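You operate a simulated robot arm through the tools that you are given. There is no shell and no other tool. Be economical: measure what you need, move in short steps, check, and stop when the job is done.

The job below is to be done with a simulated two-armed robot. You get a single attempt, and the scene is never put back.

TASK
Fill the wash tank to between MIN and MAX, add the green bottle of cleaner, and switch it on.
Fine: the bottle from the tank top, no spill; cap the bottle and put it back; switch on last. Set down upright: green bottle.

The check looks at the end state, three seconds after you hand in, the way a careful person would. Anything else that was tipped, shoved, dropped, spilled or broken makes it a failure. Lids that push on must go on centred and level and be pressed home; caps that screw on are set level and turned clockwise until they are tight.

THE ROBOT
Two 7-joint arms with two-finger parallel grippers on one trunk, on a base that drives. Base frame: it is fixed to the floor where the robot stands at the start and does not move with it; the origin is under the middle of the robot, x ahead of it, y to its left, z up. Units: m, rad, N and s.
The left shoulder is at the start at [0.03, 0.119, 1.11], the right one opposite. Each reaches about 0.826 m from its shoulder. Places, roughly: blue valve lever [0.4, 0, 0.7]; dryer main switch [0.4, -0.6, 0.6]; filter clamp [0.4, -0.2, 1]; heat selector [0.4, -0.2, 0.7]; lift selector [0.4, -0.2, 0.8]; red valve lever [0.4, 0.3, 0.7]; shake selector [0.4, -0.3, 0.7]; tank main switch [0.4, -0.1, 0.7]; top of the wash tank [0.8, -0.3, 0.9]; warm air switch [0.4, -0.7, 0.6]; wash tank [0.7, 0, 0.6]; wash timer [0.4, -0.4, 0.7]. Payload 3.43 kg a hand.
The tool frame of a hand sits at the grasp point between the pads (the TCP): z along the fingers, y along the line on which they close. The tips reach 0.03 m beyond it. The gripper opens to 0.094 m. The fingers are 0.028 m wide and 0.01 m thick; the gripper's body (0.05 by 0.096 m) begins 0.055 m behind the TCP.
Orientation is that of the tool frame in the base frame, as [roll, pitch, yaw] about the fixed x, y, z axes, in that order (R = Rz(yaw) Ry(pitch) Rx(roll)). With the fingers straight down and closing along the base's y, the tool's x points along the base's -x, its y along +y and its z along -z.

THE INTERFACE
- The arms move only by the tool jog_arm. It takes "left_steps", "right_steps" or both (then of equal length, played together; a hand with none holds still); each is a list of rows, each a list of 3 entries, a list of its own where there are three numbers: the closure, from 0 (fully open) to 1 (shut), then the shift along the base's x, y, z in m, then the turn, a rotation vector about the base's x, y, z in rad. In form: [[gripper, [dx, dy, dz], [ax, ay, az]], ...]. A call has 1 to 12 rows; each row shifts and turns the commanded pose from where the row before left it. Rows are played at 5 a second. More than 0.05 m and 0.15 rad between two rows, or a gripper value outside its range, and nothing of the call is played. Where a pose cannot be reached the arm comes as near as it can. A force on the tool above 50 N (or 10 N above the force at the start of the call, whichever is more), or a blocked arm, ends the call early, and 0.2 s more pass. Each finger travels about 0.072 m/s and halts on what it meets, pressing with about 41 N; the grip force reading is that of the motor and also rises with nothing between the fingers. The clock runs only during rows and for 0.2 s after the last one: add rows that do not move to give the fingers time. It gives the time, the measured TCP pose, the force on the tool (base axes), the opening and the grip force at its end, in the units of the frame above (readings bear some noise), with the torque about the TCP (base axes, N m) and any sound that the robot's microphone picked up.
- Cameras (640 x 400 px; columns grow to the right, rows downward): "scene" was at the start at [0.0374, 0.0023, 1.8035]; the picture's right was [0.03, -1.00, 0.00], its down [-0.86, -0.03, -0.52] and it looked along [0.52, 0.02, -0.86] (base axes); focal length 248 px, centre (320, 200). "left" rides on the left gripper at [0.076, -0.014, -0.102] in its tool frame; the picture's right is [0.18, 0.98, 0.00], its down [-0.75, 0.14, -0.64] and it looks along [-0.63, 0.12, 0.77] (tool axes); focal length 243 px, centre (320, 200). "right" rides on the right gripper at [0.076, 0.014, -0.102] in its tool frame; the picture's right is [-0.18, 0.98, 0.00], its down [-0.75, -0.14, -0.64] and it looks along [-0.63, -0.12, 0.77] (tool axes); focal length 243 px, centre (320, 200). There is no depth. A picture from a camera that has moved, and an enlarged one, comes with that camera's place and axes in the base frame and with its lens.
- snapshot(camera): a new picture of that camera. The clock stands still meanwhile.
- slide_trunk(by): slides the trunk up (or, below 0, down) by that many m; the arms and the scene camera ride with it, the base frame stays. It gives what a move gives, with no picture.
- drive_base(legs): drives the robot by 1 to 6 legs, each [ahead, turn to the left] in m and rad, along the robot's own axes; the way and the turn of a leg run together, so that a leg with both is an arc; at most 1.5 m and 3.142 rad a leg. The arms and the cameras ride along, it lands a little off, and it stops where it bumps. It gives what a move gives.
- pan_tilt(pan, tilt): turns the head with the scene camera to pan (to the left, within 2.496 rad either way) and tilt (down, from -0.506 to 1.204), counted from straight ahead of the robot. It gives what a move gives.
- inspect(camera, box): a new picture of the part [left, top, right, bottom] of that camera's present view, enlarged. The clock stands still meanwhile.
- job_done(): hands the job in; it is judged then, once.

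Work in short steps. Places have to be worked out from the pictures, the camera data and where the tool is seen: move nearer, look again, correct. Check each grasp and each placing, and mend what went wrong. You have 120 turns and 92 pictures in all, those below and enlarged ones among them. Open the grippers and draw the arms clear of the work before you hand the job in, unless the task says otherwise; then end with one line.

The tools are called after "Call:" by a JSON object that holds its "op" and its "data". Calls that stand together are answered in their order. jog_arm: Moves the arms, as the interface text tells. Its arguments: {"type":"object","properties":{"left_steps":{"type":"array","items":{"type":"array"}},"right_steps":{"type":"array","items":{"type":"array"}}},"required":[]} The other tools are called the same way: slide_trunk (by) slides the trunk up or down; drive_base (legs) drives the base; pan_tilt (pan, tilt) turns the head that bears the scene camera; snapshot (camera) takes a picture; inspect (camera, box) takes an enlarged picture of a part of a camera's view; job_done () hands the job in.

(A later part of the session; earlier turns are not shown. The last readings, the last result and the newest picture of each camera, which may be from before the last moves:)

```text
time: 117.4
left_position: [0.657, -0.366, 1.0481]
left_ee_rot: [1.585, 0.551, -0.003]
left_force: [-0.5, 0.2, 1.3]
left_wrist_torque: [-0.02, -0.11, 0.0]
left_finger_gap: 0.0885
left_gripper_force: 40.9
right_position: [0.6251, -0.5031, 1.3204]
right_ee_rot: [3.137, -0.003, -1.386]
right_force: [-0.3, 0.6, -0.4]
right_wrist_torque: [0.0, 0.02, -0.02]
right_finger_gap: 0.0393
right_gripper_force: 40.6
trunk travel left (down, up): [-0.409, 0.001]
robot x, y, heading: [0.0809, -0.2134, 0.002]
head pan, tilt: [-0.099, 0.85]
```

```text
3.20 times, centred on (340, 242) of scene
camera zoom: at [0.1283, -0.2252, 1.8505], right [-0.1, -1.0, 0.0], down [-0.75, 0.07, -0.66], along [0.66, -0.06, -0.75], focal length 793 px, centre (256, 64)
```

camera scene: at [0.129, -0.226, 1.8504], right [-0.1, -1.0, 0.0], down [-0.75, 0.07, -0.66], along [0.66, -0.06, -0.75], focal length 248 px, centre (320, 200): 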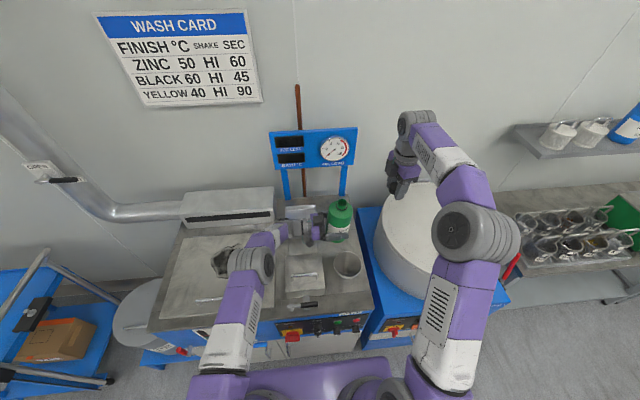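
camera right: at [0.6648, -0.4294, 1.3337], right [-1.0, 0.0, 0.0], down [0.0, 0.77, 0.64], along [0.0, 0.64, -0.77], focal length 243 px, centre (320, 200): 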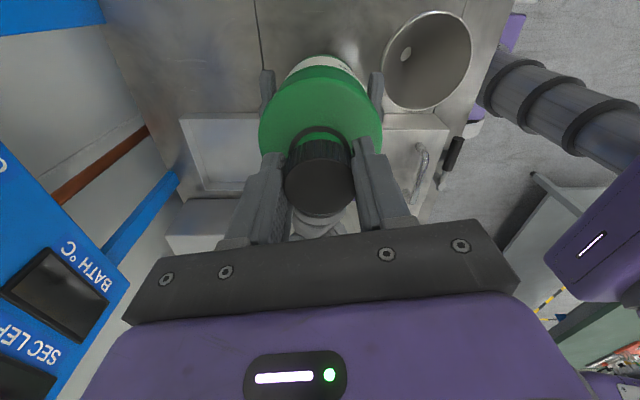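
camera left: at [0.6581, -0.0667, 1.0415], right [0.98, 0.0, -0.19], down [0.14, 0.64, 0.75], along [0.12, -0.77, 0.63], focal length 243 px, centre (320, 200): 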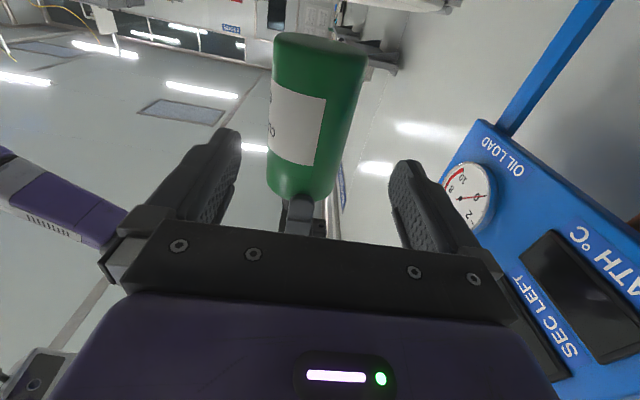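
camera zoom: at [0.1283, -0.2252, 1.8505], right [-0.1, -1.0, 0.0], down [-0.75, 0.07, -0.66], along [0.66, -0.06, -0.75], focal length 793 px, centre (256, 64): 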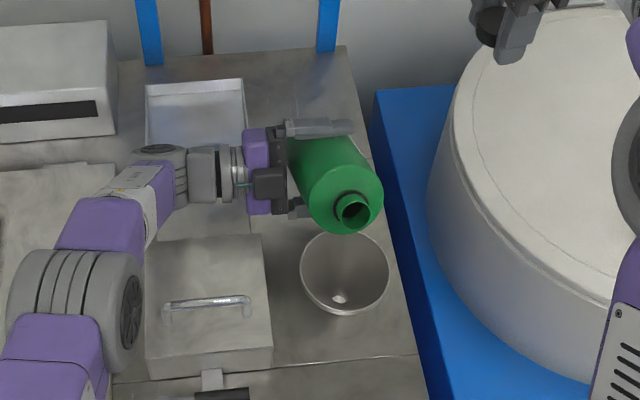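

No flow visible at 60°, mouth well over the funnel. I continue to 75° and on to 90° slowly.

Call:
{"op": "jog_arm", "data": {"left_steps": [[1, [0.002, 0, 0.0007], [0, -0.04, 0]], [1, [0.002, 0, 0.0007], [0, -0.04, 0]], [1, [0.002, 0, 0.0007], [0, -0.04, 0]], [1, [0.002, 0, 0.0007], [0, -0.04, 0]], [1, [0.002, 0, 0.0007], [0, -0.04, 0]], [1, [0.002, 0, 0.0007], [0, -0.04, 0]]]}}

Call:
{"op": "inspect", "data": {"camera": "scene", "box": [280, 180, 400, 305]}}

```text
time: 118.8
left_position: [0.6691, -0.3679, 1.0527]
left_ee_rot: [1.583, 0.313, -0.005]
left_force: [0.2, 0.4, 0.3]
left_wrist_torque: [-0.02, -0.15, -0.01]
left_finger_gap: 0.0887
left_gripper_force: 41.0
right_position: [0.6242, -0.5033, 1.32]
right_ee_rot: [3.136, -0.001, -1.387]
right_force: [0.3, -0.2, 0.3]
right_wrist_torque: [0.04, 0.03, 0.0]
right_finger_gap: 0.0396
right_gripper_force: 41.3
trunk travel left (down, up): [-0.409, 0.001]
robot x, y, heading: [0.0813, -0.2177, -0.001]
head pan, tilt: [-0.099, 0.85]
```

```text
3.20 times, centred on (340, 242) of scene
camera zoom: at [0.1282, -0.2251, 1.8505], right [-0.1, -1.0, 0.0], down [-0.75, 0.07, -0.66], along [0.66, -0.06, -0.75], focal length 793 px, centre (256, 64)
```

zoom: 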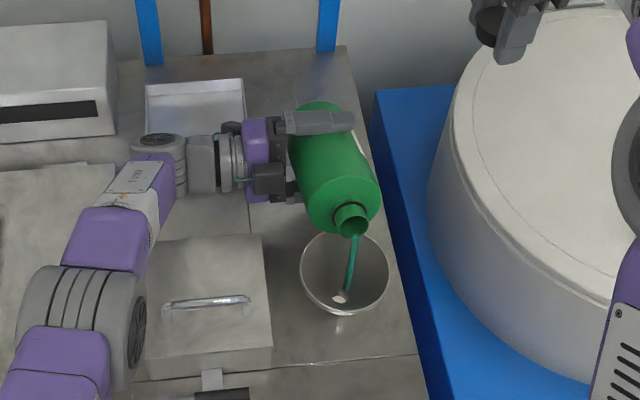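

A stream flows straight into the funnel. I dwell here, then go slowly to 90°.

Call:
{"op": "jog_arm", "data": {"left_steps": [[1, [0, 0, 0], [0, 0, 0]], [1, [0, 0, 0], [0, 0, 0]], [1, [0, 0, 0], [0, 0, 0]], [1, [0.0008, 0, 0.0025], [0, -0.04, 0]], [1, [0.0008, 0, 0.0025], [0, -0.04, 0]], [1, [0.0008, 0, 0.0025], [0, -0.04, 0]], [1, [0.0008, 0, 0.0025], [0, -0.04, 0]], [1, [0.0008, 0, 0.0025], [0, -0.04, 0]], [1, [0.0008, 0, 0.0025], [0, -0.04, 0]], [1, [0.0007, 0, 0.0025], [0, -0.03, 0]], [1, [0, 0, 0], [0, 0, 0]], [1, [0, 0, 0], [0, 0, 0]]]}}

Call:
{"op": "inspect", "data": {"camera": "scene", "box": [280, 180, 400, 305]}}

```text
time: 121.4
left_position: [0.6737, -0.3678, 1.0696]
left_ee_rot: [1.586, 0.042, -0.003]
left_force: [0.6, -0.5, -0.6]
left_wrist_torque: [0.0, -0.13, -0.01]
left_finger_gap: 0.0887
left_gripper_force: 40.9
right_position: [0.6239, -0.5033, 1.3204]
right_ee_rot: [3.136, -0.002, -1.387]
right_force: [-0.4, -0.1, -0.1]
right_wrist_torque: [-0.01, -0.01, -0.04]
right_finger_gap: 0.0394
right_gripper_force: 40.9
trunk travel left (down, up): [-0.409, 0.001]
robot x, y, heading: [0.0765, -0.2174, 0.003]
head pan, tilt: [-0.099, 0.85]
```

```text
3.20 times, centred on (340, 242) of scene
camera zoom: at [0.128, -0.225, 1.8505], right [-0.1, -1.0, 0.0], down [-0.75, 0.07, -0.66], along [0.66, -0.06, -0.75], focal length 793 px, centre (256, 64)
```

zoom: 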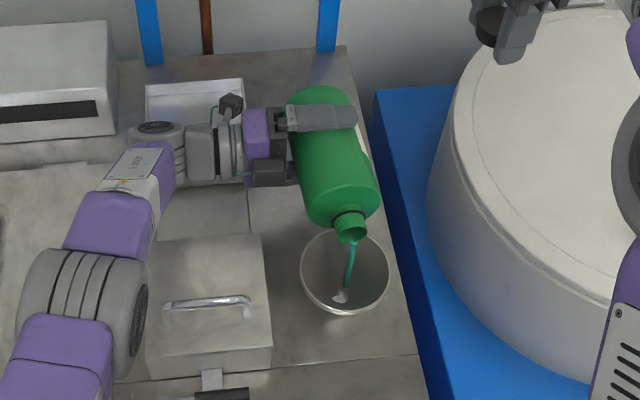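

Flowing cleanly. I go on to 106° and then 120°, with dwell.

Call:
{"op": "jog_arm", "data": {"left_steps": [[1, [0, 0, 0], [0, 0, 0]], [1, [0, 0, 0], [0, 0, 0]], [1, [-0.0005, 0, 0.0041], [0, -0.04, 0]], [1, [-0.0005, 0, 0.0041], [0, -0.04, 0]], [1, [-0.0005, 0, 0.0041], [0, -0.04, 0]], [1, [-0.0005, 0, 0.0041], [0, -0.04, 0]], [1, [-0.0005, 0, 0.0041], [0, -0.04, 0]], [1, [-0.0005, 0, 0.0041], [0, -0.04, 0]], [1, [-0.0005, 0, 0.0041], [0, -0.04, 0]], [1, [0, 0, 0], [0, 0, 0]], [1, [0, 0, 0], [0, 0, 0]], [1, [0, 0, 0], [0, 0, 0]]]}}

Call:
{"op": "jog_arm", "data": {"left_steps": [[1, [-0.002, 0, 0.0047], [0, -0.04, 0]], [1, [-0.002, 0, 0.0047], [0, -0.04, 0]], [1, [-0.002, 0, 0.0047], [0, -0.04, 0]], [1, [-0.002, 0, 0.0047], [0, -0.04, 0]], [1, [-0.002, 0, 0.0047], [0, -0.04, 0]], [1, [-0.002, 0, 0.0047], [0, -0.04, 0]], [1, [0, 0, 0], [0, 0, 0]], [1, [0, 0, 0], [0, 0, 0]], [1, [0, 0, 0], [0, 0, 0]], [1, [0, 0, 0], [0, 0, 0]], [1, [0, 0, 0], [0, 0, 0]], [1, [0, 0, 0], [0, 0, 0]]]}}

Call:
{"op": "inspect", "data": {"camera": "scene", "box": [280, 180, 400, 305]}}

```text
time: 124.0
left_position: [0.6695, -0.3673, 1.0987]
left_ee_rot: [1.587, -0.237, -0.003]
left_force: [0.3, 0.1, -0.3]
left_wrist_torque: [0.01, -0.07, -0.03]
left_finger_gap: 0.0885
left_gripper_force: 41.0
right_position: [0.6229, -0.5026, 1.3205]
right_ee_rot: [3.137, -0.002, -1.386]
right_force: [-0.6, -0.3, -0.6]
right_wrist_torque: [-0.01, -0.03, 0.0]
right_finger_gap: 0.0395
right_gripper_force: 40.8
trunk travel left (down, up): [-0.409, 0.001]
robot x, y, heading: [0.0797, -0.2141, 0.0]
head pan, tilt: [-0.099, 0.85]
```

```text
time: 126.6
left_position: [0.6597, -0.3678, 1.1277]
left_ee_rot: [1.589, -0.476, -0.004]
left_force: [0.5, -0.3, -2.1]
left_wrist_torque: [-0.02, -0.01, 0.02]
left_finger_gap: 0.0883
left_gripper_force: 41.4
right_position: [0.623, -0.5032, 1.321]
right_ee_rot: [3.138, -0.001, -1.386]
right_force: [0.0, -0.8, -0.6]
right_wrist_torque: [0.0, 0.01, 0.01]
right_finger_gap: 0.0392
right_gripper_force: 41.3
trunk travel left (down, up): [-0.409, 0.001]
robot x, y, heading: [0.08, -0.2156, 0.004]
head pan, tilt: [-0.099, 0.85]
```

```text
3.20 times, centred on (340, 242) of scene
camera zoom: at [0.1275, -0.2249, 1.8505], right [-0.1, -1.0, 0.0], down [-0.75, 0.07, -0.66], along [0.66, -0.06, -0.75], focal length 793 px, centre (256, 64)
```

zoom: 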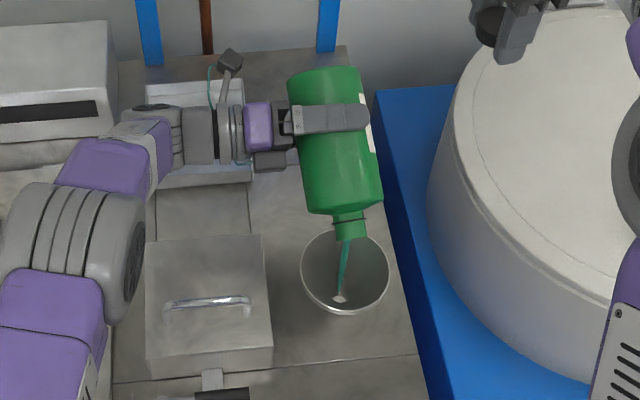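

Still flowing. I tilt to 138° and dwell for it to empty.

Call:
{"op": "jog_arm", "data": {"left_steps": [[1, [-0.0031, 0, 0.0035], [0, -0.04, 0]], [1, [-0.0031, 0, 0.0035], [0, -0.04, 0]], [1, [-0.0031, 0, 0.0035], [0, -0.04, 0]], [1, [-0.0031, 0, 0.0035], [0, -0.04, 0]], [1, [-0.0031, 0, 0.0035], [0, -0.04, 0]], [1, [-0.0031, 0, 0.0035], [0, -0.04, 0]], [1, [-0.0031, 0, 0.0035], [0, -0.04, 0]], [1, [-0.0031, 0, 0.0035], [0, -0.04, 0]], [1, [0, 0, 0], [0, 0, 0]], [1, [0, 0, 0], [0, 0, 0]], [1, [0, 0, 0], [0, 0, 0]], [1, [0, 0, 0], [0, 0, 0]]]}}

Call:
{"op": "jog_arm", "data": {"left_steps": [[1, [0, 0, 0], [0, 0, 0]], [1, [0, 0, 0], [0, 0, 0]], [1, [0, 0, 0], [0, 0, 0]], [1, [0, 0, 0], [0, 0, 0]], [1, [0, 0, 0], [0, 0, 0]], [1, [0, 0, 0], [0, 0, 0]], [1, [0, 0, 0], [0, 0, 0]], [1, [0, 0, 0], [0, 0, 0]], [1, [0, 0, 0], [0, 0, 0]], [1, [0, 0, 0], [0, 0, 0]], [1, [0, 0, 0], [0, 0, 0]], [1, [0, 0, 0], [0, 0, 0]]]}}

Call:
{"op": "inspect", "data": {"camera": "scene", "box": [280, 180, 400, 305]}}

```text
time: 129.2
left_position: [0.6342, -0.3666, 1.1554]
left_ee_rot: [1.589, -0.797, -0.006]
left_force: [0.3, -0.1, -0.5]
left_wrist_torque: [0.01, -0.03, -0.03]
left_finger_gap: 0.0881
left_gripper_force: 41.1
right_position: [0.6242, -0.503, 1.3213]
right_ee_rot: [3.137, -0.002, -1.387]
right_force: [0.4, -0.2, -0.7]
right_wrist_torque: [-0.06, -0.02, 0.02]
right_finger_gap: 0.039
right_gripper_force: 41.2
trunk travel left (down, up): [-0.409, 0.001]
robot x, y, heading: [0.0795, -0.217, 0.002]
head pan, tilt: [-0.099, 0.85]
```

```text
time: 131.8
left_position: [0.6341, -0.3666, 1.1557]
left_ee_rot: [1.59, -0.799, -0.006]
left_force: [-0.9, 0.0, -0.5]
left_wrist_torque: [0.0, -0.01, 0.01]
left_finger_gap: 0.088
left_gripper_force: 40.7
right_position: [0.6232, -0.5021, 1.321]
right_ee_rot: [3.139, -0.003, -1.386]
right_force: [0.2, -1.6, -0.4]
right_wrist_torque: [0.04, 0.03, 0.0]
right_finger_gap: 0.0395
right_gripper_force: 40.8
trunk travel left (down, up): [-0.409, 0.001]
robot x, y, heading: [0.0803, -0.217, -0.003]
head pan, tilt: [-0.099, 0.85]
```

```text
3.20 times, centred on (340, 242) of scene
camera zoom: at [0.1275, -0.2249, 1.8505], right [-0.1, -1.0, 0.0], down [-0.75, 0.07, -0.66], along [0.66, -0.06, -0.75], focal length 793 px, centre (256, 64)
```

zoom: 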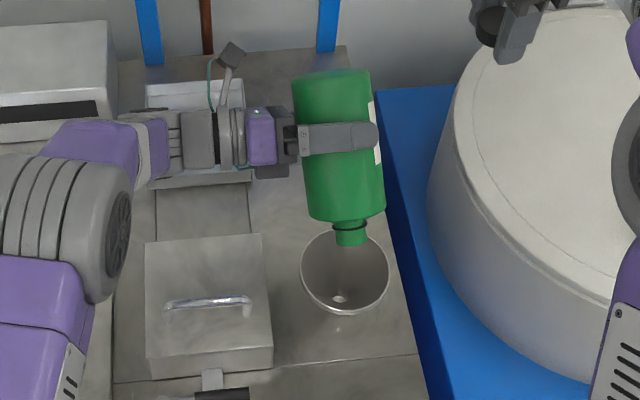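

The bottle is empty, no stream and no spill seen. I lift it a bit and rotate it back upright.

Call:
{"op": "jog_arm", "data": {"left_steps": [[1, [0.005, 0, 0.01], [0, 0.1, 0]], [1, [0.005, 0, 0.01], [0, 0.14, 0]], [1, [0.005, 0, 0.01], [0, 0.14, 0]], [1, [0.005, 0, 0.01], [0, 0.14, 0]], [1, [0.004, 0, 0], [0, 0.14, 0]], [1, [0.004, 0, 0], [0, 0.14, 0]], [1, [0, 0, 0], [0, 0.14, 0]], [1, [0, 0, 0], [0, 0.14, 0]], [1, [0, 0, 0], [0, 0.14, 0]], [1, [0, 0, -0.01], [0, 0.14, 0]], [1, [0, 0, -0.01], [0, 0.14, 0]], [1, [0, 0, -0.01], [0, 0.14, 0]]]}}

Call:
{"op": "jog_arm", "data": {"left_steps": [[1, [0, 0, -0.012], [0, 0.14, 0]], [1, [0, 0, -0.012], [0, 0.14, 0]], [1, [0, 0, -0.012], [0, 0.14, 0]], [1, [0, 0, -0.012], [0, 0.14, 0]], [1, [0, 0, -0.01], [0, 0.11, 0]], [1, [0, 0, -0.005], [0, 0.08, 0]]]}}

```text
time: 134.4
left_position: [0.6606, -0.3679, 1.1651]
left_ee_rot: [1.582, 0.846, -0.005]
left_force: [-0.7, 0.0, -1.4]
left_wrist_torque: [0.03, -0.01, 0.02]
left_finger_gap: 0.0881
left_gripper_force: 40.8
right_position: [0.6237, -0.5038, 1.3207]
right_ee_rot: [3.136, -0.001, -1.385]
right_force: [0.5, -0.2, 0.2]
right_wrist_torque: [-0.02, -0.01, -0.01]
right_finger_gap: 0.039
right_gripper_force: 41.0
trunk travel left (down, up): [-0.409, 0.001]
robot x, y, heading: [0.0772, -0.2171, -0.001]
head pan, tilt: [-0.099, 0.85]
```

```text
time: 135.8
left_position: [0.6636, -0.3663, 1.1026]
left_ee_rot: [-1.412, 1.545, -2.999]
left_force: [0.3, -1.1, 0.1]
left_wrist_torque: [0.01, -0.01, -0.04]
left_finger_gap: 0.0881
left_gripper_force: 40.8
right_position: [0.6226, -0.5035, 1.3206]
right_ee_rot: [3.137, -0.002, -1.386]
right_force: [-0.7, 1.2, 0.1]
right_wrist_torque: [-0.02, 0.01, -0.03]
right_finger_gap: 0.0394
right_gripper_force: 40.8
trunk travel left (down, up): [-0.409, 0.001]
robot x, y, heading: [0.0794, -0.2146, 0.003]
head pan, tilt: [-0.099, 0.85]
```

Upright again at a shift of (+0.002, −0.017, +0.012) from before. I bring the cap above the mouth, pre-turned counter-clockwise, and look.

Call:
{"op": "jog_arm", "data": {"right_steps": [[1, [0.008, 0.03, 0], [0, 0, 0.15]], [1, [0.009, 0.03, 0], [0, 0, 0.15]], [1, [0.009, 0.03, 0], [0, 0, 0.15]], [1, [0.009, 0.03, 0], [0, 0, 0.15]], [1, [0.0075, 0.014, -0.01], [0, 0, 0.15]], [1, [0, 0, -0.02], [0, 0, 0.15]], [1, [0, 0, -0.015], [0, 0, 0.15]], [1, [0, 0, -0.015], [0, 0, 0.15]]]}}

Call:
{"op": "snapshot", "data": {"camera": "right"}}

```text
time: 137.6
left_position: [0.6625, -0.3674, 1.1017]
left_ee_rot: [-1.415, 1.548, -3.001]
left_force: [-0.9, -0.1, -0.8]
left_wrist_torque: [0.0, 0.05, 0.0]
left_finger_gap: 0.0883
left_gripper_force: 41.5
right_position: [0.6671, -0.3684, 1.2596]
right_ee_rot: [3.137, 0.0, -0.183]
right_force: [0.6, 1.4, 0.9]
right_wrist_torque: [-0.02, 0.01, 0.01]
right_finger_gap: 0.0391
right_gripper_force: 41.1
trunk travel left (down, up): [-0.409, 0.001]
robot x, y, heading: [0.0758, -0.213, -0.001]
head pan, tilt: [-0.099, 0.85]
```

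```text
10 pictures are left
camera right: at [0.7393, -0.3959, 1.3639], right [-0.36, -0.93, 0.0], down [-0.72, 0.28, 0.64], along [-0.6, 0.23, -0.77], focal length 243 px, centre (320, 200)
```

right: 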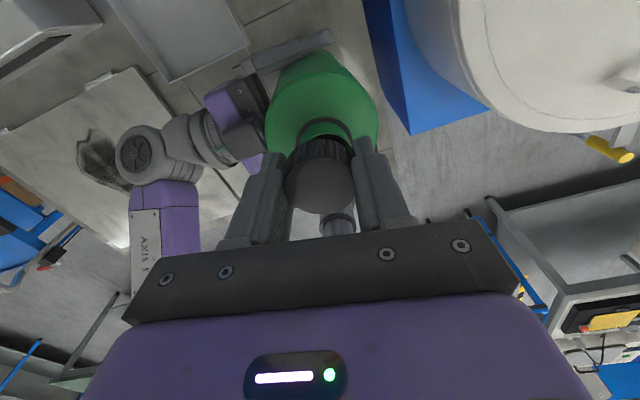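

The ring sits ~2.5 mm to −y of the cap, in agreement with the computed target. I correct, lower to thread contact (z≈1.237) and read the force.

Call:
{"op": "jog_arm", "data": {"right_steps": [[1, [-0.0015, -0.0015, -0.008], [0, 0, 0]], [1, [0, 0, -0.008], [0, 0, 0]], [1, [0, 0, -0.004], [0, 0, 0]], [1, [0, 0, -0.003], [0, 0, 0]]]}}

```text
time: 138.6
left_position: [0.6602, -0.3659, 1.0962]
left_ee_rot: [-1.864, 1.541, 2.837]
left_force: [2.1, 10.3, -38.0]
left_wrist_torque: [-0.36, 0.1, -0.06]
left_finger_gap: 0.0886
left_gripper_force: 41.1
right_position: [0.6653, -0.3724, 1.2419]
right_ee_rot: [3.135, -0.009, -0.193]
right_force: [-1.5, -11.0, 36.2]
right_wrist_torque: [-1.01, 0.39, 0.1]
right_finger_gap: 0.0392
right_gripper_force: 41.1
trunk travel left (down, up): [-0.409, 0.001]
robot x, y, heading: [0.0794, -0.2167, 0.002]
head pan, tilt: [-0.099, 0.85]
```

Contact at 36 N, a bit too firm. I ease up 4 mm with −1 mm in y, then turn clockwise with a slight follow-down.

Call:
{"op": "jog_arm", "data": {"right_steps": [[1, [0, -0.001, 0.002], [0, 0, 0]], [1, [0, 0, 0.002], [0, 0, 0]]]}}

Call:
{"op": "jog_arm", "data": {"right_steps": [[1, [0, 0, 0], [0, 0, -0.145]], [1, [0, 0, 0], [0, 0, -0.145]], [1, [0, 0, -0.0002], [0, 0, -0.145]], [1, [0, 0, -0.0002], [0, 0, -0.145]], [1, [0, 0, -0.0002], [0, 0, -0.145]], [1, [0, 0, -0.0002], [0, 0, -0.145]], [1, [0, 0, -0.0002], [0, 0, -0.145]], [1, [0, 0, -0.0002], [0, 0, -0.145]], [1, [0, 0, -0.0002], [0, 0, -0.145]], [1, [0, 0, -0.0002], [0, 0, -0.145]]]}}

```text
time: 139.2
left_position: [0.6609, -0.3665, 1.0996]
left_ee_rot: [-1.687, 1.547, 3.009]
left_force: [-1.7, 12.1, -32.1]
left_wrist_torque: [-0.7, -0.37, 0.24]
left_finger_gap: 0.0882
left_gripper_force: 41.5
right_position: [0.6654, -0.3724, 1.2433]
right_ee_rot: [3.137, -0.007, -0.191]
right_force: [1.2, -13.1, 28.8]
right_wrist_torque: [-0.92, 0.28, -0.21]
right_finger_gap: 0.0391
right_gripper_force: 41.1
trunk travel left (down, up): [-0.409, 0.001]
robot x, y, heading: [0.0787, -0.215, 0.005]
head pan, tilt: [-0.099, 0.85]
```

```text
time: 141.4
left_position: [0.663, -0.3686, 1.1046]
left_ee_rot: [-1.222, 1.549, -2.808]
left_force: [-0.2, -0.4, -1.3]
left_wrist_torque: [-0.01, -0.02, -0.02]
left_finger_gap: 0.0885
left_gripper_force: 41.2
right_position: [0.6636, -0.3696, 1.2384]
right_ee_rot: [3.134, -0.001, -1.638]
right_force: [0.4, -0.7, 0.7]
right_wrist_torque: [-0.05, 0.02, 0.04]
right_finger_gap: 0.0391
right_gripper_force: 40.5
trunk travel left (down, up): [-0.409, 0.001]
robot x, y, heading: [0.0798, -0.2158, 0.004]
head pan, tilt: [-0.099, 0.85]
```

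The force vanished, so the cap seated onto the thread. I continue clockwise, following down.

Call:
{"op": "jog_arm", "data": {"right_steps": [[1, [0, 0, -0.0004], [0, 0, -0.145]], [1, [0, 0, -0.0004], [0, 0, -0.145]], [1, [0, 0, -0.0004], [0, 0, -0.145]], [1, [0, 0, -0.0004], [0, 0, -0.145]], [1, [0, 0, -0.0004], [0, 0, -0.145]], [1, [0, 0, -0.0004], [0, 0, -0.145]], [1, [0, 0, -0.0004], [0, 0, -0.145]], [1, [0, 0, -0.0004], [0, 0, -0.145]], [1, [0, 0, -0.0004], [0, 0, -0.145]], [1, [0, 0, -0.0004], [0, 0, -0.145]]]}}

Call:
{"op": "jog_arm", "data": {"right_steps": [[1, [0, 0, -0.0002], [0, 0, -0.145]], [1, [0, 0, -0.0002], [0, 0, -0.145]], [1, [0, 0, -0.0002], [0, 0, -0.145]], [1, [0, 0, -0.0002], [0, 0, -0.145]], [1, [0, 0, -0.0002], [0, 0, -0.145]], [1, [0, 0, -0.0002], [0, 0, -0.145]], [1, [0, 0, -0.0002], [0, 0, -0.145]]]}}

```text
time: 143.6
left_position: [0.6621, -0.367, 1.1018]
left_ee_rot: [-1.409, 1.548, -2.993]
left_force: [-0.1, -0.8, -1.1]
left_wrist_torque: [0.09, 0.05, 0.0]
left_finger_gap: 0.0888
left_gripper_force: 40.5
right_position: [0.6652, -0.3711, 1.2359]
right_ee_rot: [3.137, -0.001, -3.089]
right_force: [-1.3, 1.4, -0.5]
right_wrist_torque: [0.04, 0.03, -0.04]
right_finger_gap: 0.0393
right_gripper_force: 40.8
trunk travel left (down, up): [-0.409, 0.001]
robot x, y, heading: [0.0768, -0.2196, 0.002]
head pan, tilt: [-0.099, 0.85]
```

```text
time: 145.2
left_position: [0.6632, -0.3666, 1.1029]
left_ee_rot: [-1.406, 1.548, -2.992]
left_force: [0.0, -0.4, -1.6]
left_wrist_torque: [0.0, -0.01, 0.03]
left_finger_gap: 0.0886
left_gripper_force: 40.7
right_position: [0.6647, -0.3715, 1.2347]
right_ee_rot: [3.138, -0.002, 2.178]
right_force: [-1.1, 0.5, 0.3]
right_wrist_torque: [0.0, 0.03, 0.03]
right_finger_gap: 0.0392
right_gripper_force: 41.2
trunk travel left (down, up): [-0.409, 0.001]
robot x, y, heading: [0.0814, -0.2189, 0.006]
head pan, tilt: [-0.099, 0.85]
```

Torque is still low, so it's not tight yet. I open, unwind the wrist by 4 rad and regrip the cap.

Call:
{"op": "jog_arm", "data": {"right_steps": [[0, [0, 0, 0], [0, 0, 0]], [0, [0, 0, 0], [0, 0, 0.1]], [0, [0, 0, 0], [0, 0, 0.148]], [0, [0, 0, 0], [0, 0, 0.148]], [0, [0, 0, 0], [0, 0, 0.148]], [0, [0, 0, 0], [0, 0, 0.148]], [0, [0, 0, 0], [0, 0, 0.148]], [0, [0, 0, 0], [0, 0, 0.148]], [0, [0, 0, 0], [0, 0, 0.148]], [0, [0, 0, 0], [0, 0, 0.148]], [0, [0, 0, 0], [0, 0, 0.148]], [0, [0, 0, 0], [0, 0, 0.148]]]}}

Call:
{"op": "jog_arm", "data": {"right_steps": [[0, [0, 0, 0], [0, 0, 0.148]], [0, [0, 0, 0], [0, 0, 0.148]], [0, [0, 0, 0], [0, 0, 0.148]], [0, [0, 0, 0], [0, 0, 0.148]], [0, [0, 0, 0], [0, 0, 0.148]], [0, [0, 0, 0], [0, 0, 0.148]], [0, [0, 0, 0], [0, 0, 0.148]], [0, [0, 0, 0], [0, 0, 0.148]], [0, [0, 0, 0], [0, 0, 0.148]], [0, [0, 0, 0], [0, 0, 0.148]], [0, [0, 0, 0], [0, 0, 0.148]], [0, [0, 0, 0], [0, 0, 0.148]]]}}

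Call:
{"op": "jog_arm", "data": {"right_steps": [[0, [0, 0, -0.001], [0, 0, 0.148]], [0, [0, 0, 0], [0, 0, 0.148]], [1, [0, 0, 0], [0, 0, 0]], [1, [0, 0, 0], [0, 0, 0]], [1, [0, 0, 0], [0, 0, 0]], [1, [0, 0, 0], [0, 0, 0]], [1, [0, 0, 0], [0, 0, 0]]]}}

```text
time: 147.8
left_position: [0.6631, -0.3669, 1.1036]
left_ee_rot: [-1.41, 1.548, -2.995]
left_force: [0.3, 0.4, -2.1]
left_wrist_torque: [0.0, 0.0, 0.0]
left_finger_gap: 0.0881
left_gripper_force: 40.8
right_position: [0.6645, -0.3715, 1.2353]
right_ee_rot: [3.139, -0.004, -2.52]
right_force: [0.0, -0.5, -0.4]
right_wrist_torque: [0.0, -0.01, 0.03]
right_finger_gap: 0.0942
right_gripper_force: 0.0
trunk travel left (down, up): [-0.409, 0.001]
robot x, y, heading: [0.0797, -0.2169, 0.006]
head pan, tilt: [-0.099, 0.85]
```

```text
time: 150.4
left_position: [0.6621, -0.3676, 1.1033]
left_ee_rot: [-1.408, 1.548, -2.997]
left_force: [0.2, -0.5, -2.0]
left_wrist_torque: [-0.02, 0.0, 0.0]
left_finger_gap: 0.0885
left_gripper_force: 41.4
right_position: [0.6649, -0.3712, 1.2344]
right_ee_rot: [3.137, -0.003, -0.744]
right_force: [0.4, 0.2, 0.8]
right_wrist_torque: [0.02, -0.01, -0.01]
right_finger_gap: 0.0939
right_gripper_force: 0.1
trunk travel left (down, up): [-0.409, 0.001]
robot x, y, heading: [0.0817, -0.2159, 0.007]
head pan, tilt: [-0.099, 0.85]
```

```text
time: 152.0
left_position: [0.6623, -0.3682, 1.1022]
left_ee_rot: [-1.415, 1.547, -3.0]
left_force: [-1.9, -3.1, -1.2]
left_wrist_torque: [0.34, -0.25, 0.02]
left_finger_gap: 0.0883
left_gripper_force: 41.4
right_position: [0.665, -0.3694, 1.2339]
right_ee_rot: [3.139, -0.002, -0.452]
right_force: [2.8, 3.2, -1.2]
right_wrist_torque: [0.07, -0.06, 0.02]
right_finger_gap: 0.039
right_gripper_force: 41.0
trunk travel left (down, up): [-0.409, 0.001]
robot x, y, heading: [0.0802, -0.2199, 0.001]
head pan, tilt: [-0.099, 0.85]
```

Regripped. I turn clockwise again, watching for torque rise.

Call:
{"op": "jog_arm", "data": {"right_steps": [[1, [0, 0, -0.0002], [0, 0, -0.145]], [1, [0, 0, -0.0002], [0, 0, -0.145]], [1, [0, 0, -0.0002], [0, 0, -0.145]], [1, [0, 0, -0.0002], [0, 0, -0.145]], [1, [0, 0, -0.0002], [0, 0, -0.145]], [1, [0, 0, -0.0002], [0, 0, -0.145]], [1, [0, 0, -0.0002], [0, 0, -0.145]], [1, [0, 0, -0.0002], [0, 0, -0.145]]]}}

Call:
{"op": "jog_arm", "data": {"right_steps": [[1, [0, 0, -0.0001], [0, 0, -0.145]], [1, [0, 0, -0.0001], [0, 0, -0.145]], [1, [0, 0, -0.0001], [0, 0, -0.145]], [1, [0, 0, -0.0001], [0, 0, -0.145]], [1, [0, 0, -0.0001], [0, 0, -0.145]], [1, [0, 0, -0.0001], [0, 0, -0.145]], [1, [0, 0, -0.0001], [0, 0, -0.145]], [1, [0, 0, -0.0001], [0, 0, -0.145]]]}}

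Call:
{"op": "jog_arm", "data": {"right_steps": [[1, [0, 0, 0], [0, 0, -0.145]], [1, [0, 0, 0], [0, 0, -0.145]], [1, [0, 0, 0], [0, 0, -0.145]], [1, [0, 0, 0], [0, 0, -0.145]], [1, [0, 0, 0], [0, 0, -0.145]], [1, [0, 0, 0], [0, 0, -0.145]], [1, [0, 0, 0], [0, 0, -0.145]], [1, [0, 0, 0], [0, 0, -0.145]]]}}

```text
time: 153.8
left_position: [0.6629, -0.3657, 1.1022]
left_ee_rot: [-1.474, 1.545, -3.058]
left_force: [7.6, 4.3, -9.8]
left_wrist_torque: [-0.56, 0.75, -0.1]
left_finger_gap: 0.0883
left_gripper_force: 41.1
right_position: [0.6649, -0.3712, 1.2331]
right_ee_rot: [3.138, -0.003, -1.614]
right_force: [-7.8, -3.6, 8.8]
right_wrist_torque: [-0.02, 0.24, 0.1]
right_finger_gap: 0.0391
right_gripper_force: 41.3
trunk travel left (down, up): [-0.409, 0.001]
robot x, y, heading: [0.0771, -0.2165, 0.004]
head pan, tilt: [-0.099, 0.85]
```

```text
time: 155.6
left_position: [0.6621, -0.368, 1.1014]
left_ee_rot: [-1.523, 1.551, -3.107]
left_force: [16.8, -4.0, -14.5]
left_wrist_torque: [0.31, 1.61, 0.02]
left_finger_gap: 0.0884
left_gripper_force: 41.1
right_position: [0.6632, -0.3706, 1.2308]
right_ee_rot: [3.135, -0.006, -2.773]
right_force: [-18.2, 4.3, 12.1]
right_wrist_torque: [0.13, 0.59, 0.02]
right_finger_gap: 0.0391
right_gripper_force: 41.1
trunk travel left (down, up): [-0.409, 0.001]
robot x, y, heading: [0.0812, -0.2176, 0.005]
head pan, tilt: [-0.099, 0.85]
```

```text
time: 157.4
left_position: [0.6621, -0.3678, 1.1021]
left_ee_rot: [-1.471, 1.55, -3.055]
left_force: [13.9, -12.3, -10.5]
left_wrist_torque: [1.02, 1.33, -0.07]
left_finger_gap: 0.0885
left_gripper_force: 41.1
right_position: [0.6644, -0.3703, 1.2311]
right_ee_rot: [3.136, -0.003, 2.348]
right_force: [-13.2, 11.6, 8.0]
right_wrist_torque: [0.46, 0.44, 0.06]
right_finger_gap: 0.0391
right_gripper_force: 40.9
trunk travel left (down, up): [-0.409, 0.001]
robot x, y, heading: [0.0801, -0.2167, 0.001]
head pan, tilt: [-0.099, 0.85]
```

No torque rise yet (forces are only lateral from slight mis-centring). I do another regrip cycle, releasing the side load.

Call:
{"op": "jog_arm", "data": {"right_steps": [[0, [0, 0, 0], [0, 0, 0]], [0, [0, 0, 0], [0, 0, 0.1]], [0, [0, 0, 0], [0, 0, 0.148]], [0, [0, 0, 0], [0, 0, 0.148]], [0, [0, 0, 0], [0, 0, 0.148]], [0, [0, 0, 0], [0, 0, 0.148]], [0, [0, 0, 0], [0, 0, 0.148]], [0, [0, 0, 0], [0, 0, 0.148]], [0, [0, 0, 0], [0, 0, 0.148]], [0, [0, 0, 0], [0, 0, 0.148]], [0, [0, 0, 0], [0, 0, 0.148]], [0, [0, 0, 0], [0, 0, 0.148]]]}}

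Call:
{"op": "jog_arm", "data": {"right_steps": [[0, [0, 0, 0], [0, 0, 0.148]], [0, [0, 0, 0], [0, 0, 0.148]], [0, [0, 0, 0], [0, 0, 0.148]], [0, [0, 0, 0], [0, 0, 0.148]], [0, [0, 0, 0], [0, 0, 0.148]], [0, [0, 0, 0], [0, 0, 0.148]], [0, [0, 0, 0], [0, 0, 0.148]], [0, [0, 0, 0], [0, 0, 0.148]], [0, [0, 0, 0], [0, 0, 0.148]], [0, [0, 0, 0], [0, 0, 0.148]], [0, [0, 0, 0], [0, 0, 0.148]], [0, [0, 0, 0], [0, 0, 0.148]]]}}

Call:
{"op": "snapshot", "data": {"camera": "right"}}

```text
time: 160.0
left_position: [0.6621, -0.3679, 1.1029]
left_ee_rot: [-1.408, 1.547, -2.993]
left_force: [0.0, -1.2, -1.0]
left_wrist_torque: [-0.02, 0.01, 0.0]
left_finger_gap: 0.0884
left_gripper_force: 41.1
right_position: [0.6647, -0.3717, 1.2334]
right_ee_rot: [3.138, -0.004, -2.35]
right_force: [1.0, 0.1, 0.7]
right_wrist_torque: [0.05, -0.03, -0.02]
right_finger_gap: 0.0937
right_gripper_force: 0.1
trunk travel left (down, up): [-0.409, 0.001]
robot x, y, heading: [0.0786, -0.2202, 0.004]
head pan, tilt: [-0.099, 0.85]
```

```text
time: 162.6
left_position: [0.6613, -0.3672, 1.1025]
left_ee_rot: [-1.409, 1.548, -2.993]
left_force: [0.3, 0.3, -0.9]
left_wrist_torque: [0.02, -0.01, -0.02]
left_finger_gap: 0.0884
left_gripper_force: 40.6
right_position: [0.6652, -0.3711, 1.2305]
right_ee_rot: [3.135, -0.005, -0.572]
right_force: [-1.0, -0.4, -0.5]
right_wrist_torque: [0.01, 0.01, -0.01]
right_finger_gap: 0.0939
right_gripper_force: 0.1
trunk travel left (down, up): [-0.409, 0.001]
robot x, y, heading: [0.0781, -0.217, -0.001]
head pan, tilt: [-0.099, 0.85]
```

```text
9 pictures are left
camera right: at [0.7215, -0.424, 1.3347], right [-0.69, -0.73, 0.0], down [-0.56, 0.53, 0.64], along [-0.47, 0.44, -0.77], focal length 243 px, centre (320, 200)
```

right: 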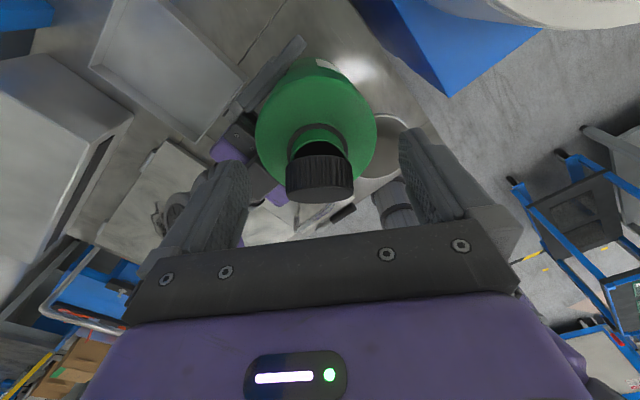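

The cap is not threaded: it lies askew on the neck, slipped toward −x/+y. I zoom to see it precisely before touching it.

Call:
{"op": "inspect", "data": {"camera": "right", "box": [240, 70, 400, 220]}}

```text
2.67 times, centred on (320, 145) of right
camera zoom: at [0.7215, -0.424, 1.3347], right [-0.69, -0.73, 0.0], down [-0.56, 0.53, 0.64], along [-0.47, 0.44, -0.77], focal length 647 px, centre (320, 347)
```

zoom: 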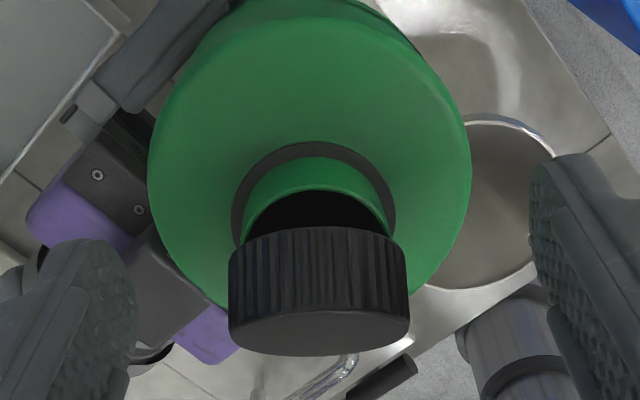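

The neck is plain to see: mouth centre ≈ (0.675, −0.380), so the bottle leans ~6° (+x, −y), and the cap fell askew. I grip the cap as it lies (centre ≈ (0.662, −0.369, 1.216)) and lift it off.

Call:
{"op": "jog_arm", "data": {"right_steps": [[0, [-0.003, 0.0025, -0.005], [0, 0, 0]], [1, [0, 0, 0], [0, 0, 0]], [1, [0, 0, 0], [0, 0, 0]], [1, [0, 0, 0], [0, 0, 0]], [1, [0, 0, 0], [0, 0, 0]], [1, [0, 0, 0], [0, 0, 0]]]}}

Call:
{"op": "jog_arm", "data": {"right_steps": [[1, [-0.001, 0.001, 0.008], [0, 0, 0]], [1, [0, 0, 0.015], [0, 0, 0]], [1, [0, 0, 0.015], [0, 0, 0]], [1, [0, 0, 0.015], [0, 0, 0]]]}}

Call:
{"op": "snapshot", "data": {"camera": "right"}}

```text
time: 164.0
left_position: [0.6624, -0.367, 1.1029]
left_ee_rot: [-1.409, 1.548, -2.997]
left_force: [-0.6, -1.9, -1.2]
left_wrist_torque: [0.18, -0.04, 0.0]
left_finger_gap: 0.0884
left_gripper_force: 41.0
right_position: [0.6612, -0.3694, 1.2256]
right_ee_rot: [3.138, -0.001, -0.574]
right_force: [0.8, 2.2, 0.1]
right_wrist_torque: [0.03, -0.04, -0.03]
right_finger_gap: 0.039
right_gripper_force: 40.5
trunk travel left (down, up): [-0.409, 0.001]
robot x, y, heading: [0.0785, -0.2203, 0.001]
head pan, tilt: [-0.099, 0.85]
```

```text
time: 165.0
left_position: [0.6618, -0.3663, 1.1028]
left_ee_rot: [-1.4, 1.549, -2.985]
left_force: [0.3, -0.9, -1.9]
left_wrist_torque: [0.0, -0.02, 0.0]
left_finger_gap: 0.0882
left_gripper_force: 41.2
right_position: [0.6604, -0.3677, 1.2804]
right_ee_rot: [3.136, -0.004, -0.576]
right_force: [0.4, -0.5, 0.7]
right_wrist_torque: [0.0, 0.01, 0.01]
right_finger_gap: 0.039
right_gripper_force: 41.3
trunk travel left (down, up): [-0.409, 0.001]
robot x, y, heading: [0.0818, -0.2194, 0.002]
head pan, tilt: [-0.099, 0.85]
```

```text
7 pictures are left
camera right: at [0.7172, -0.4195, 1.3834], right [-0.69, -0.72, 0.0], down [-0.56, 0.53, 0.64], along [-0.47, 0.44, -0.77], focal length 243 px, centre (320, 200)
```

right: 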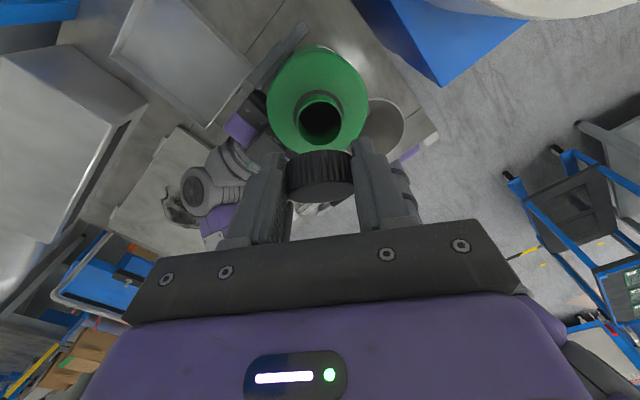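

The cap is held but tilted ~33° in the fingers. Plan: move the bottle aside, press/set the cap level on the free tank top, regrip it level, then recap. First the left hand shifts the bottle +0.13 in y.

Call:
{"op": "jog_arm", "data": {"left_steps": [[1, [0, 0.026, 0], [0, 0, 0]], [1, [0, 0.026, 0], [0, 0, 0]], [1, [0, 0.026, 0], [0, 0, 0]], [1, [0, 0.026, 0], [0, 0, 0]], [1, [0, 0.026, 0], [0, 0, 0]]], "right_steps": [[1, [0.005, -0.005, 0.01], [0, 0, 0]], [1, [0.01, -0.005, 0], [0, 0, 0]], [1, [0.01, -0.005, 0], [0, 0, 0]], [1, [0.01, -0.005, -0.01], [0, 0, 0]], [1, [0.005, 0, -0.02], [0, 0, 0]]]}}

Call:
{"op": "jog_arm", "data": {"right_steps": [[1, [0, 0, -0.04], [0, 0, 0]], [1, [0, 0, -0.04], [0, 0, 0]], [1, [0, 0, -0.04], [0, 0, 0]], [1, [0, 0, -0.04], [0, 0, 0]], [1, [0, 0, -0.04], [0, 0, 0]], [1, [0, 0, -0.04], [0, 0, 0]], [1, [0, 0, -0.03], [0, 0, 0]], [1, [0, 0, -0.015], [0, 0, 0]]]}}

```text
time: 166.2
left_position: [0.6609, -0.2373, 1.1023]
left_ee_rot: [-1.398, 1.548, -2.983]
left_force: [0.1, 0.3, -1.7]
left_wrist_torque: [-0.03, 0.02, -0.01]
left_finger_gap: 0.0883
left_gripper_force: 40.7
right_position: [0.7012, -0.3863, 1.2592]
right_ee_rot: [3.137, -0.003, -0.577]
right_force: [-0.7, 0.4, -0.3]
right_wrist_torque: [0.01, -0.01, 0.02]
right_finger_gap: 0.0391
right_gripper_force: 41.0
trunk travel left (down, up): [-0.409, 0.001]
robot x, y, heading: [0.0813, -0.219, -0.0]
head pan, tilt: [-0.099, 0.85]
```

```text
time: 168.0
left_position: [0.6622, -0.2381, 1.1025]
left_ee_rot: [-1.406, 1.547, -2.993]
left_force: [0.5, -0.2, -1.7]
left_wrist_torque: [-0.01, 0.0, 0.0]
left_finger_gap: 0.0884
left_gripper_force: 41.4
right_position: [0.701, -0.3883, 0.9716]
right_ee_rot: [3.139, -0.004, -0.576]
right_force: [-0.5, -0.5, 0.4]
right_wrist_torque: [0.01, -0.02, 0.04]
right_finger_gap: 0.039
right_gripper_force: 40.8
trunk travel left (down, up): [-0.409, 0.001]
robot x, y, heading: [0.0814, -0.2168, 0.002]
head pan, tilt: [-0.099, 0.85]
```

At z 0.972, no contact. I descend in small rows until I feel the tank top.

Call:
{"op": "jog_arm", "data": {"right_steps": [[1, [0, 0, -0.005], [0, 0, 0]], [1, [0, 0, -0.004], [0, 0, 0]], [1, [0, 0, -0.004], [0, 0, 0]], [1, [0, 0, -0.003], [0, 0, 0]], [1, [0, 0, -0.003], [0, 0, 0]]]}}

```text
time: 169.2
left_position: [0.6613, -0.2379, 1.1036]
left_ee_rot: [-1.406, 1.549, -2.992]
left_force: [0.3, -0.4, -1.2]
left_wrist_torque: [0.0, 0.04, -0.01]
left_finger_gap: 0.0884
left_gripper_force: 40.7
right_position: [0.7008, -0.3868, 0.955]
right_ee_rot: [3.137, -0.002, -0.577]
right_force: [-0.1, 0.2, -0.2]
right_wrist_torque: [0.01, 0.0, -0.01]
right_finger_gap: 0.0392
right_gripper_force: 40.9
trunk travel left (down, up): [-0.409, 0.001]
robot x, y, heading: [0.0825, -0.2186, 0.006]
head pan, tilt: [-0.099, 0.85]
```

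No contact yet at 0.955; I continue down in 3 mm rows.

Call:
{"op": "jog_arm", "data": {"right_steps": [[1, [0, 0, -0.003], [0, 0, 0]], [1, [0, 0, -0.003], [0, 0, 0]], [1, [0, 0, -0.003], [0, 0, 0]], [1, [0, 0, -0.003], [0, 0, 0]]]}}

```text
time: 170.2
left_position: [0.6578, -0.2363, 1.1053]
left_ee_rot: [-1.337, 1.551, -2.922]
left_force: [-0.3, 0.0, -2.4]
left_wrist_torque: [-0.03, -0.02, -0.03]
left_finger_gap: 0.0884
left_gripper_force: 40.8
right_position: [0.7008, -0.3866, 0.9503]
right_ee_rot: [-3.14, -0.013, -0.577]
right_force: [-3.2, -0.1, 41.4]
right_wrist_torque: [0.38, 0.55, -0.02]
right_finger_gap: 0.039
right_gripper_force: 41.7
trunk travel left (down, up): [-0.409, 0.001]
robot x, y, heading: [0.0796, -0.2196, 0.002]
head pan, tilt: [-0.099, 0.85]
```

Contact (41 N) at 0.950. I ease off, release so the cap settles flat, then centre it by closing at two yaw angles.

Call:
{"op": "jog_arm", "data": {"right_steps": [[1, [0, 0, 0.004], [0, 0, 0]], [1, [0, 0, 0.004], [0, 0, 0]], [0.45, [0, 0, 0], [0, 0, 0]], [0.3, [0, 0, 0], [0, 0, 0]], [0, [0, 0, 0], [0, 0, 0]], [0, [0, 0, 0], [0, 0, -0.14]], [0, [0, 0, 0], [0, 0, -0.14]], [0, [0, 0, 0], [0, 0, -0.14]], [0, [0, 0, 0], [0, 0, -0.14]], [0, [0, 0, 0], [0, 0, -0.14]]]}}

Call:
{"op": "snapshot", "data": {"camera": "right"}}

```text
time: 172.4
left_position: [0.6621, -0.2382, 1.1026]
left_ee_rot: [-1.406, 1.55, -2.99]
left_force: [0.3, 1.2, -0.8]
left_wrist_torque: [-0.04, 0.01, -0.03]
left_finger_gap: 0.0883
left_gripper_force: 41.0
right_position: [0.7013, -0.3876, 0.9513]
right_ee_rot: [3.138, -0.003, -1.279]
right_force: [0.2, 0.1, 0.7]
right_wrist_torque: [0.03, 0.03, -0.01]
right_finger_gap: 0.0939
right_gripper_force: 0.1
trunk travel left (down, up): [-0.409, 0.001]
robot x, y, heading: [0.0796, -0.2204, 0.003]
head pan, tilt: [-0.099, 0.85]
```

```text
6 pictures are left
camera right: at [0.7099, -0.4639, 1.0549], right [-0.99, -0.11, 0.0], down [-0.08, 0.76, 0.64], along [-0.07, 0.64, -0.77], focal length 243 px, centre (320, 200)
```

right: 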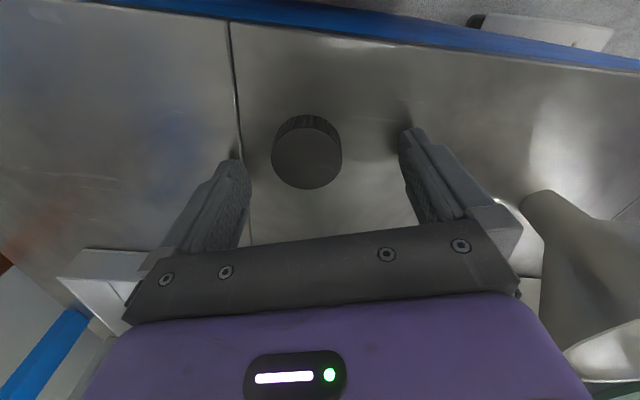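

The cap settled flat at (0.709, −0.393), top z≈0.936. I centre over it, close once here, reopen, rotate to the far-CCW yaw and close for the final level grip.

Call:
{"op": "jog_arm", "data": {"right_steps": [[0, [0.008, -0.0055, 0], [0, 0, 0]], [1, [0, 0, 0], [0, 0, 0]], [1, [0, 0, 0], [0, 0, 0]], [1, [0, 0, 0], [0, 0, 0]], [1, [0, 0, 0], [0, 0, 0]], [0, [0, 0, 0], [0, 0, 0]], [0, [0, 0, 0], [0, 0, 0]], [0, [0, 0, 0], [0, 0, 0.14]], [0, [0, 0, 0], [0, 0, 0.14]], [0, [0, 0, 0], [0, 0, 0.14]], [0, [0, 0, 0], [0, 0, 0.14]], [0, [0, 0, 0], [0, 0, 0.14]]]}}

Call:
{"op": "jog_arm", "data": {"right_steps": [[0, [0, 0, 0], [0, 0, 0.14]], [0, [0, 0, 0], [0, 0, 0.14]], [0, [0, 0, -0.001], [0, 0, 0.12]], [1, [0, 0, 0], [0, 0, 0]], [1, [0, 0, 0], [0, 0, 0]], [1, [0, 0, 0], [0, 0, 0]], [1, [0, 0, 0], [0, 0, 0]], [1, [0, 0, 0], [0, 0, 0]]]}}

Call:
{"op": "jog_arm", "data": {"right_steps": [[1, [0, 0, 0.03], [0, 0, 0]], [1, [0, 0, 0.04], [0, 0, 0]], [1, [0, 0, 0.04], [0, 0, 0]], [1, [0, 0, 0.04], [0, 0, 0]], [1, [0, 0, 0.04], [0, 0, 0]], [1, [0, 0, 0.04], [0, 0, 0]], [1, [0, 0, 0.04], [0, 0, 0]]]}}

Call:
{"op": "inspect", "data": {"camera": "scene", "box": [270, 150, 390, 240]}}

```text
time: 175.0
left_position: [0.6614, -0.2378, 1.1035]
left_ee_rot: [-1.407, 1.547, -2.99]
left_force: [-0.2, 0.0, -2.0]
left_wrist_torque: [0.02, 0.01, 0.0]
left_finger_gap: 0.0882
left_gripper_force: 41.2
right_position: [0.7083, -0.3928, 0.9524]
right_ee_rot: [3.136, -0.005, -0.575]
right_force: [-0.1, 0.3, 0.6]
right_wrist_torque: [-0.03, -0.03, 0.0]
right_finger_gap: 0.0941
right_gripper_force: 0.1
trunk travel left (down, up): [-0.409, 0.001]
robot x, y, heading: [0.0799, -0.2186, 0.003]
head pan, tilt: [-0.099, 0.85]
```

```text
time: 176.8
left_position: [0.6613, -0.238, 1.103]
left_ee_rot: [-1.406, 1.549, -2.991]
left_force: [-1.2, 0.2, -1.9]
left_wrist_torque: [-0.02, -0.02, 0.0]
left_finger_gap: 0.0882
left_gripper_force: 40.9
right_position: [0.7087, -0.3928, 0.9508]
right_ee_rot: [3.139, -0.003, -0.177]
right_force: [0.9, 0.0, 0.7]
right_wrist_torque: [0.0, -0.01, 0.02]
right_finger_gap: 0.039
right_gripper_force: 40.7
trunk travel left (down, up): [-0.409, 0.001]
robot x, y, heading: [0.0802, -0.2163, 0.002]
head pan, tilt: [-0.099, 0.85]
```

```text
time: 178.4
left_position: [0.6607, -0.2379, 1.1022]
left_ee_rot: [-1.391, 1.549, -2.978]
left_force: [0.1, -0.4, -1.1]
left_wrist_torque: [-0.01, 0.03, -0.03]
left_finger_gap: 0.0882
left_gripper_force: 40.6
right_position: [0.7078, -0.3925, 1.2211]
right_ee_rot: [3.139, -0.002, -0.174]
right_force: [1.1, -0.3, -0.4]
right_wrist_torque: [-0.01, 0.0, -0.01]
right_finger_gap: 0.039
right_gripper_force: 40.9
trunk travel left (down, up): [-0.409, 0.001]
robot x, y, heading: [0.081, -0.2188, 0.002]
head pan, tilt: [-0.099, 0.85]
```

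```text
4.44 times, centred on (330, 195) of scene
camera zoom: at [0.127, -0.2243, 1.8505], right [-0.1, -1.0, 0.0], down [-0.75, 0.07, -0.66], along [0.66, -0.06, -0.75], focal length 1102 px, centre (276, 222)
```

zoom: 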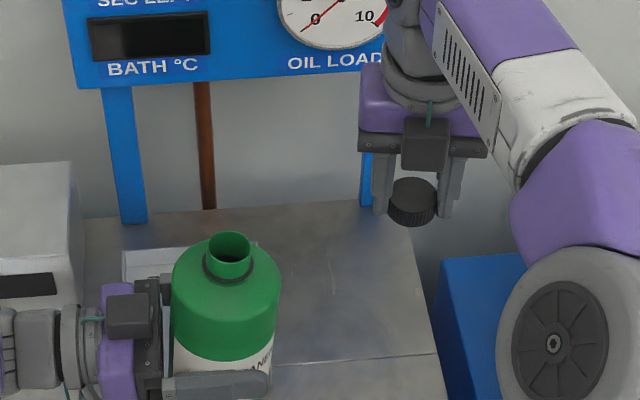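

Good view: mouth ≈ (0.667, −0.245, 1.212) with a ~5° lean to −y and ~3° to +x. I correct the lean with the left hand, return the bottle −0.13 in y, and bring the level cap above it.

Call:
{"op": "jog_arm", "data": {"left_steps": [[1, [0, -0.026, 0], [-0.04, 0, 0]], [1, [0, -0.026, 0], [-0.04, 0, 0]], [1, [0, -0.026, 0], [0, -0.05, 0]], [1, [0, -0.026, 0], [0, 0, 0]], [1, [0, -0.026, 0], [0, 0, 0]], [1, [0, 0, 0], [0, 0, 0]]], "right_steps": [[1, [0, 0, 0.025], [0, 0, 0]], [1, [0, 0, 0.025], [0, 0, 0]], [1, [-0.01, 0, 0], [0, 0, 0]], [1, [-0.01, 0.01, 0], [0, 0, 0]], [1, [-0.015, 0.01, 0], [0, 0, 0]], [1, [-0.011, 0.0065, 0], [0, 0, 0]]]}}

Call:
{"op": "inspect", "data": {"camera": "right", "box": [240, 50, 400, 220]}}

```text
time: 179.8
left_position: [0.6607, -0.3666, 1.1031]
left_ee_rot: [0.339, 1.482, -1.249]
left_force: [0.3, -0.6, -0.9]
left_wrist_torque: [0.01, -0.01, 0.01]
left_finger_gap: 0.0883
left_gripper_force: 41.3
right_position: [0.6617, -0.3658, 1.2712]
right_ee_rot: [3.137, -0.003, -0.176]
right_force: [-0.2, -0.3, 0.1]
right_wrist_torque: [-0.02, -0.01, -0.01]
right_finger_gap: 0.0388
right_gripper_force: 41.1
trunk travel left (down, up): [-0.409, 0.001]
robot x, y, heading: [0.0823, -0.2177, 0.005]
head pan, tilt: [-0.099, 0.85]
```

```text
2.35 times, centred on (320, 135) of right
camera zoom: at [0.7347, -0.3923, 1.374], right [-0.35, -0.94, 0.0], down [-0.72, 0.27, 0.64], along [-0.6, 0.22, -0.77], focal length 571 px, centre (320, 353)
```

zoom: 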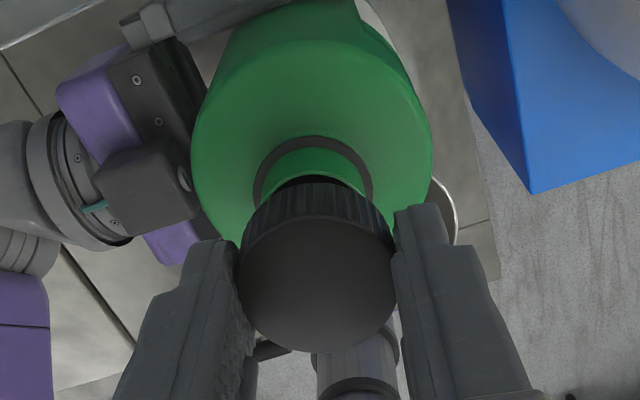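

The neck axis appears at (0.662, −0.3645), cap at (0.6617, −0.3658): nearly aligned. I shift +1.3 mm in y and lower carefully to first contact.

Call:
{"op": "jog_arm", "data": {"right_steps": [[1, [0, 0.0013, -0.01], [0, 0, 0]], [1, [0, 0, -0.01], [0, 0, 0]], [1, [0, 0, -0.006], [0, 0, 0]], [1, [0, 0, -0.003], [0, 0, 0]], [1, [0, 0, 0], [0, 0, 0]]]}}

Call:
{"op": "jog_arm", "data": {"right_steps": [[1, [0, 0, -0.002], [0, 0, 0]], [1, [0, 0, -0.002], [0, 0, 0]], [1, [0, 0, -0.002], [0, 0, 0]]]}}

```text
time: 181.0
left_position: [0.6617, -0.3667, 1.1016]
left_ee_rot: [0.327, 1.484, -1.259]
left_force: [1.1, -0.9, -8.6]
left_wrist_torque: [-0.1, 0.15, -0.04]
left_finger_gap: 0.0882
left_gripper_force: 40.6
right_position: [0.6631, -0.3652, 1.242]
right_ee_rot: [3.138, -0.005, -0.176]
right_force: [-2.8, 0.6, 7.0]
right_wrist_torque: [0.13, 0.14, 0.07]
right_finger_gap: 0.0388
right_gripper_force: 40.8
trunk travel left (down, up): [-0.409, 0.001]
robot x, y, heading: [0.0804, -0.2178, -0.001]
head pan, tilt: [-0.099, 0.85]
```

```text
time: 181.8
left_position: [0.6611, -0.365, 1.0974]
left_ee_rot: [0.298, 1.495, -1.289]
left_force: [6.6, 0.4, -35.9]
left_wrist_torque: [-0.53, 0.36, -0.07]
left_finger_gap: 0.0883
left_gripper_force: 41.1
right_position: [0.6634, -0.3648, 1.2372]
right_ee_rot: [3.139, -0.008, -0.176]
right_force: [-4.9, -0.2, 33.4]
right_wrist_torque: [0.45, 0.55, 0.08]
right_finger_gap: 0.0387
right_gripper_force: 40.6
trunk travel left (down, up): [-0.409, 0.001]
robot x, y, heading: [0.0764, -0.2195, 0.005]
head pan, tilt: [-0.099, 0.85]
```

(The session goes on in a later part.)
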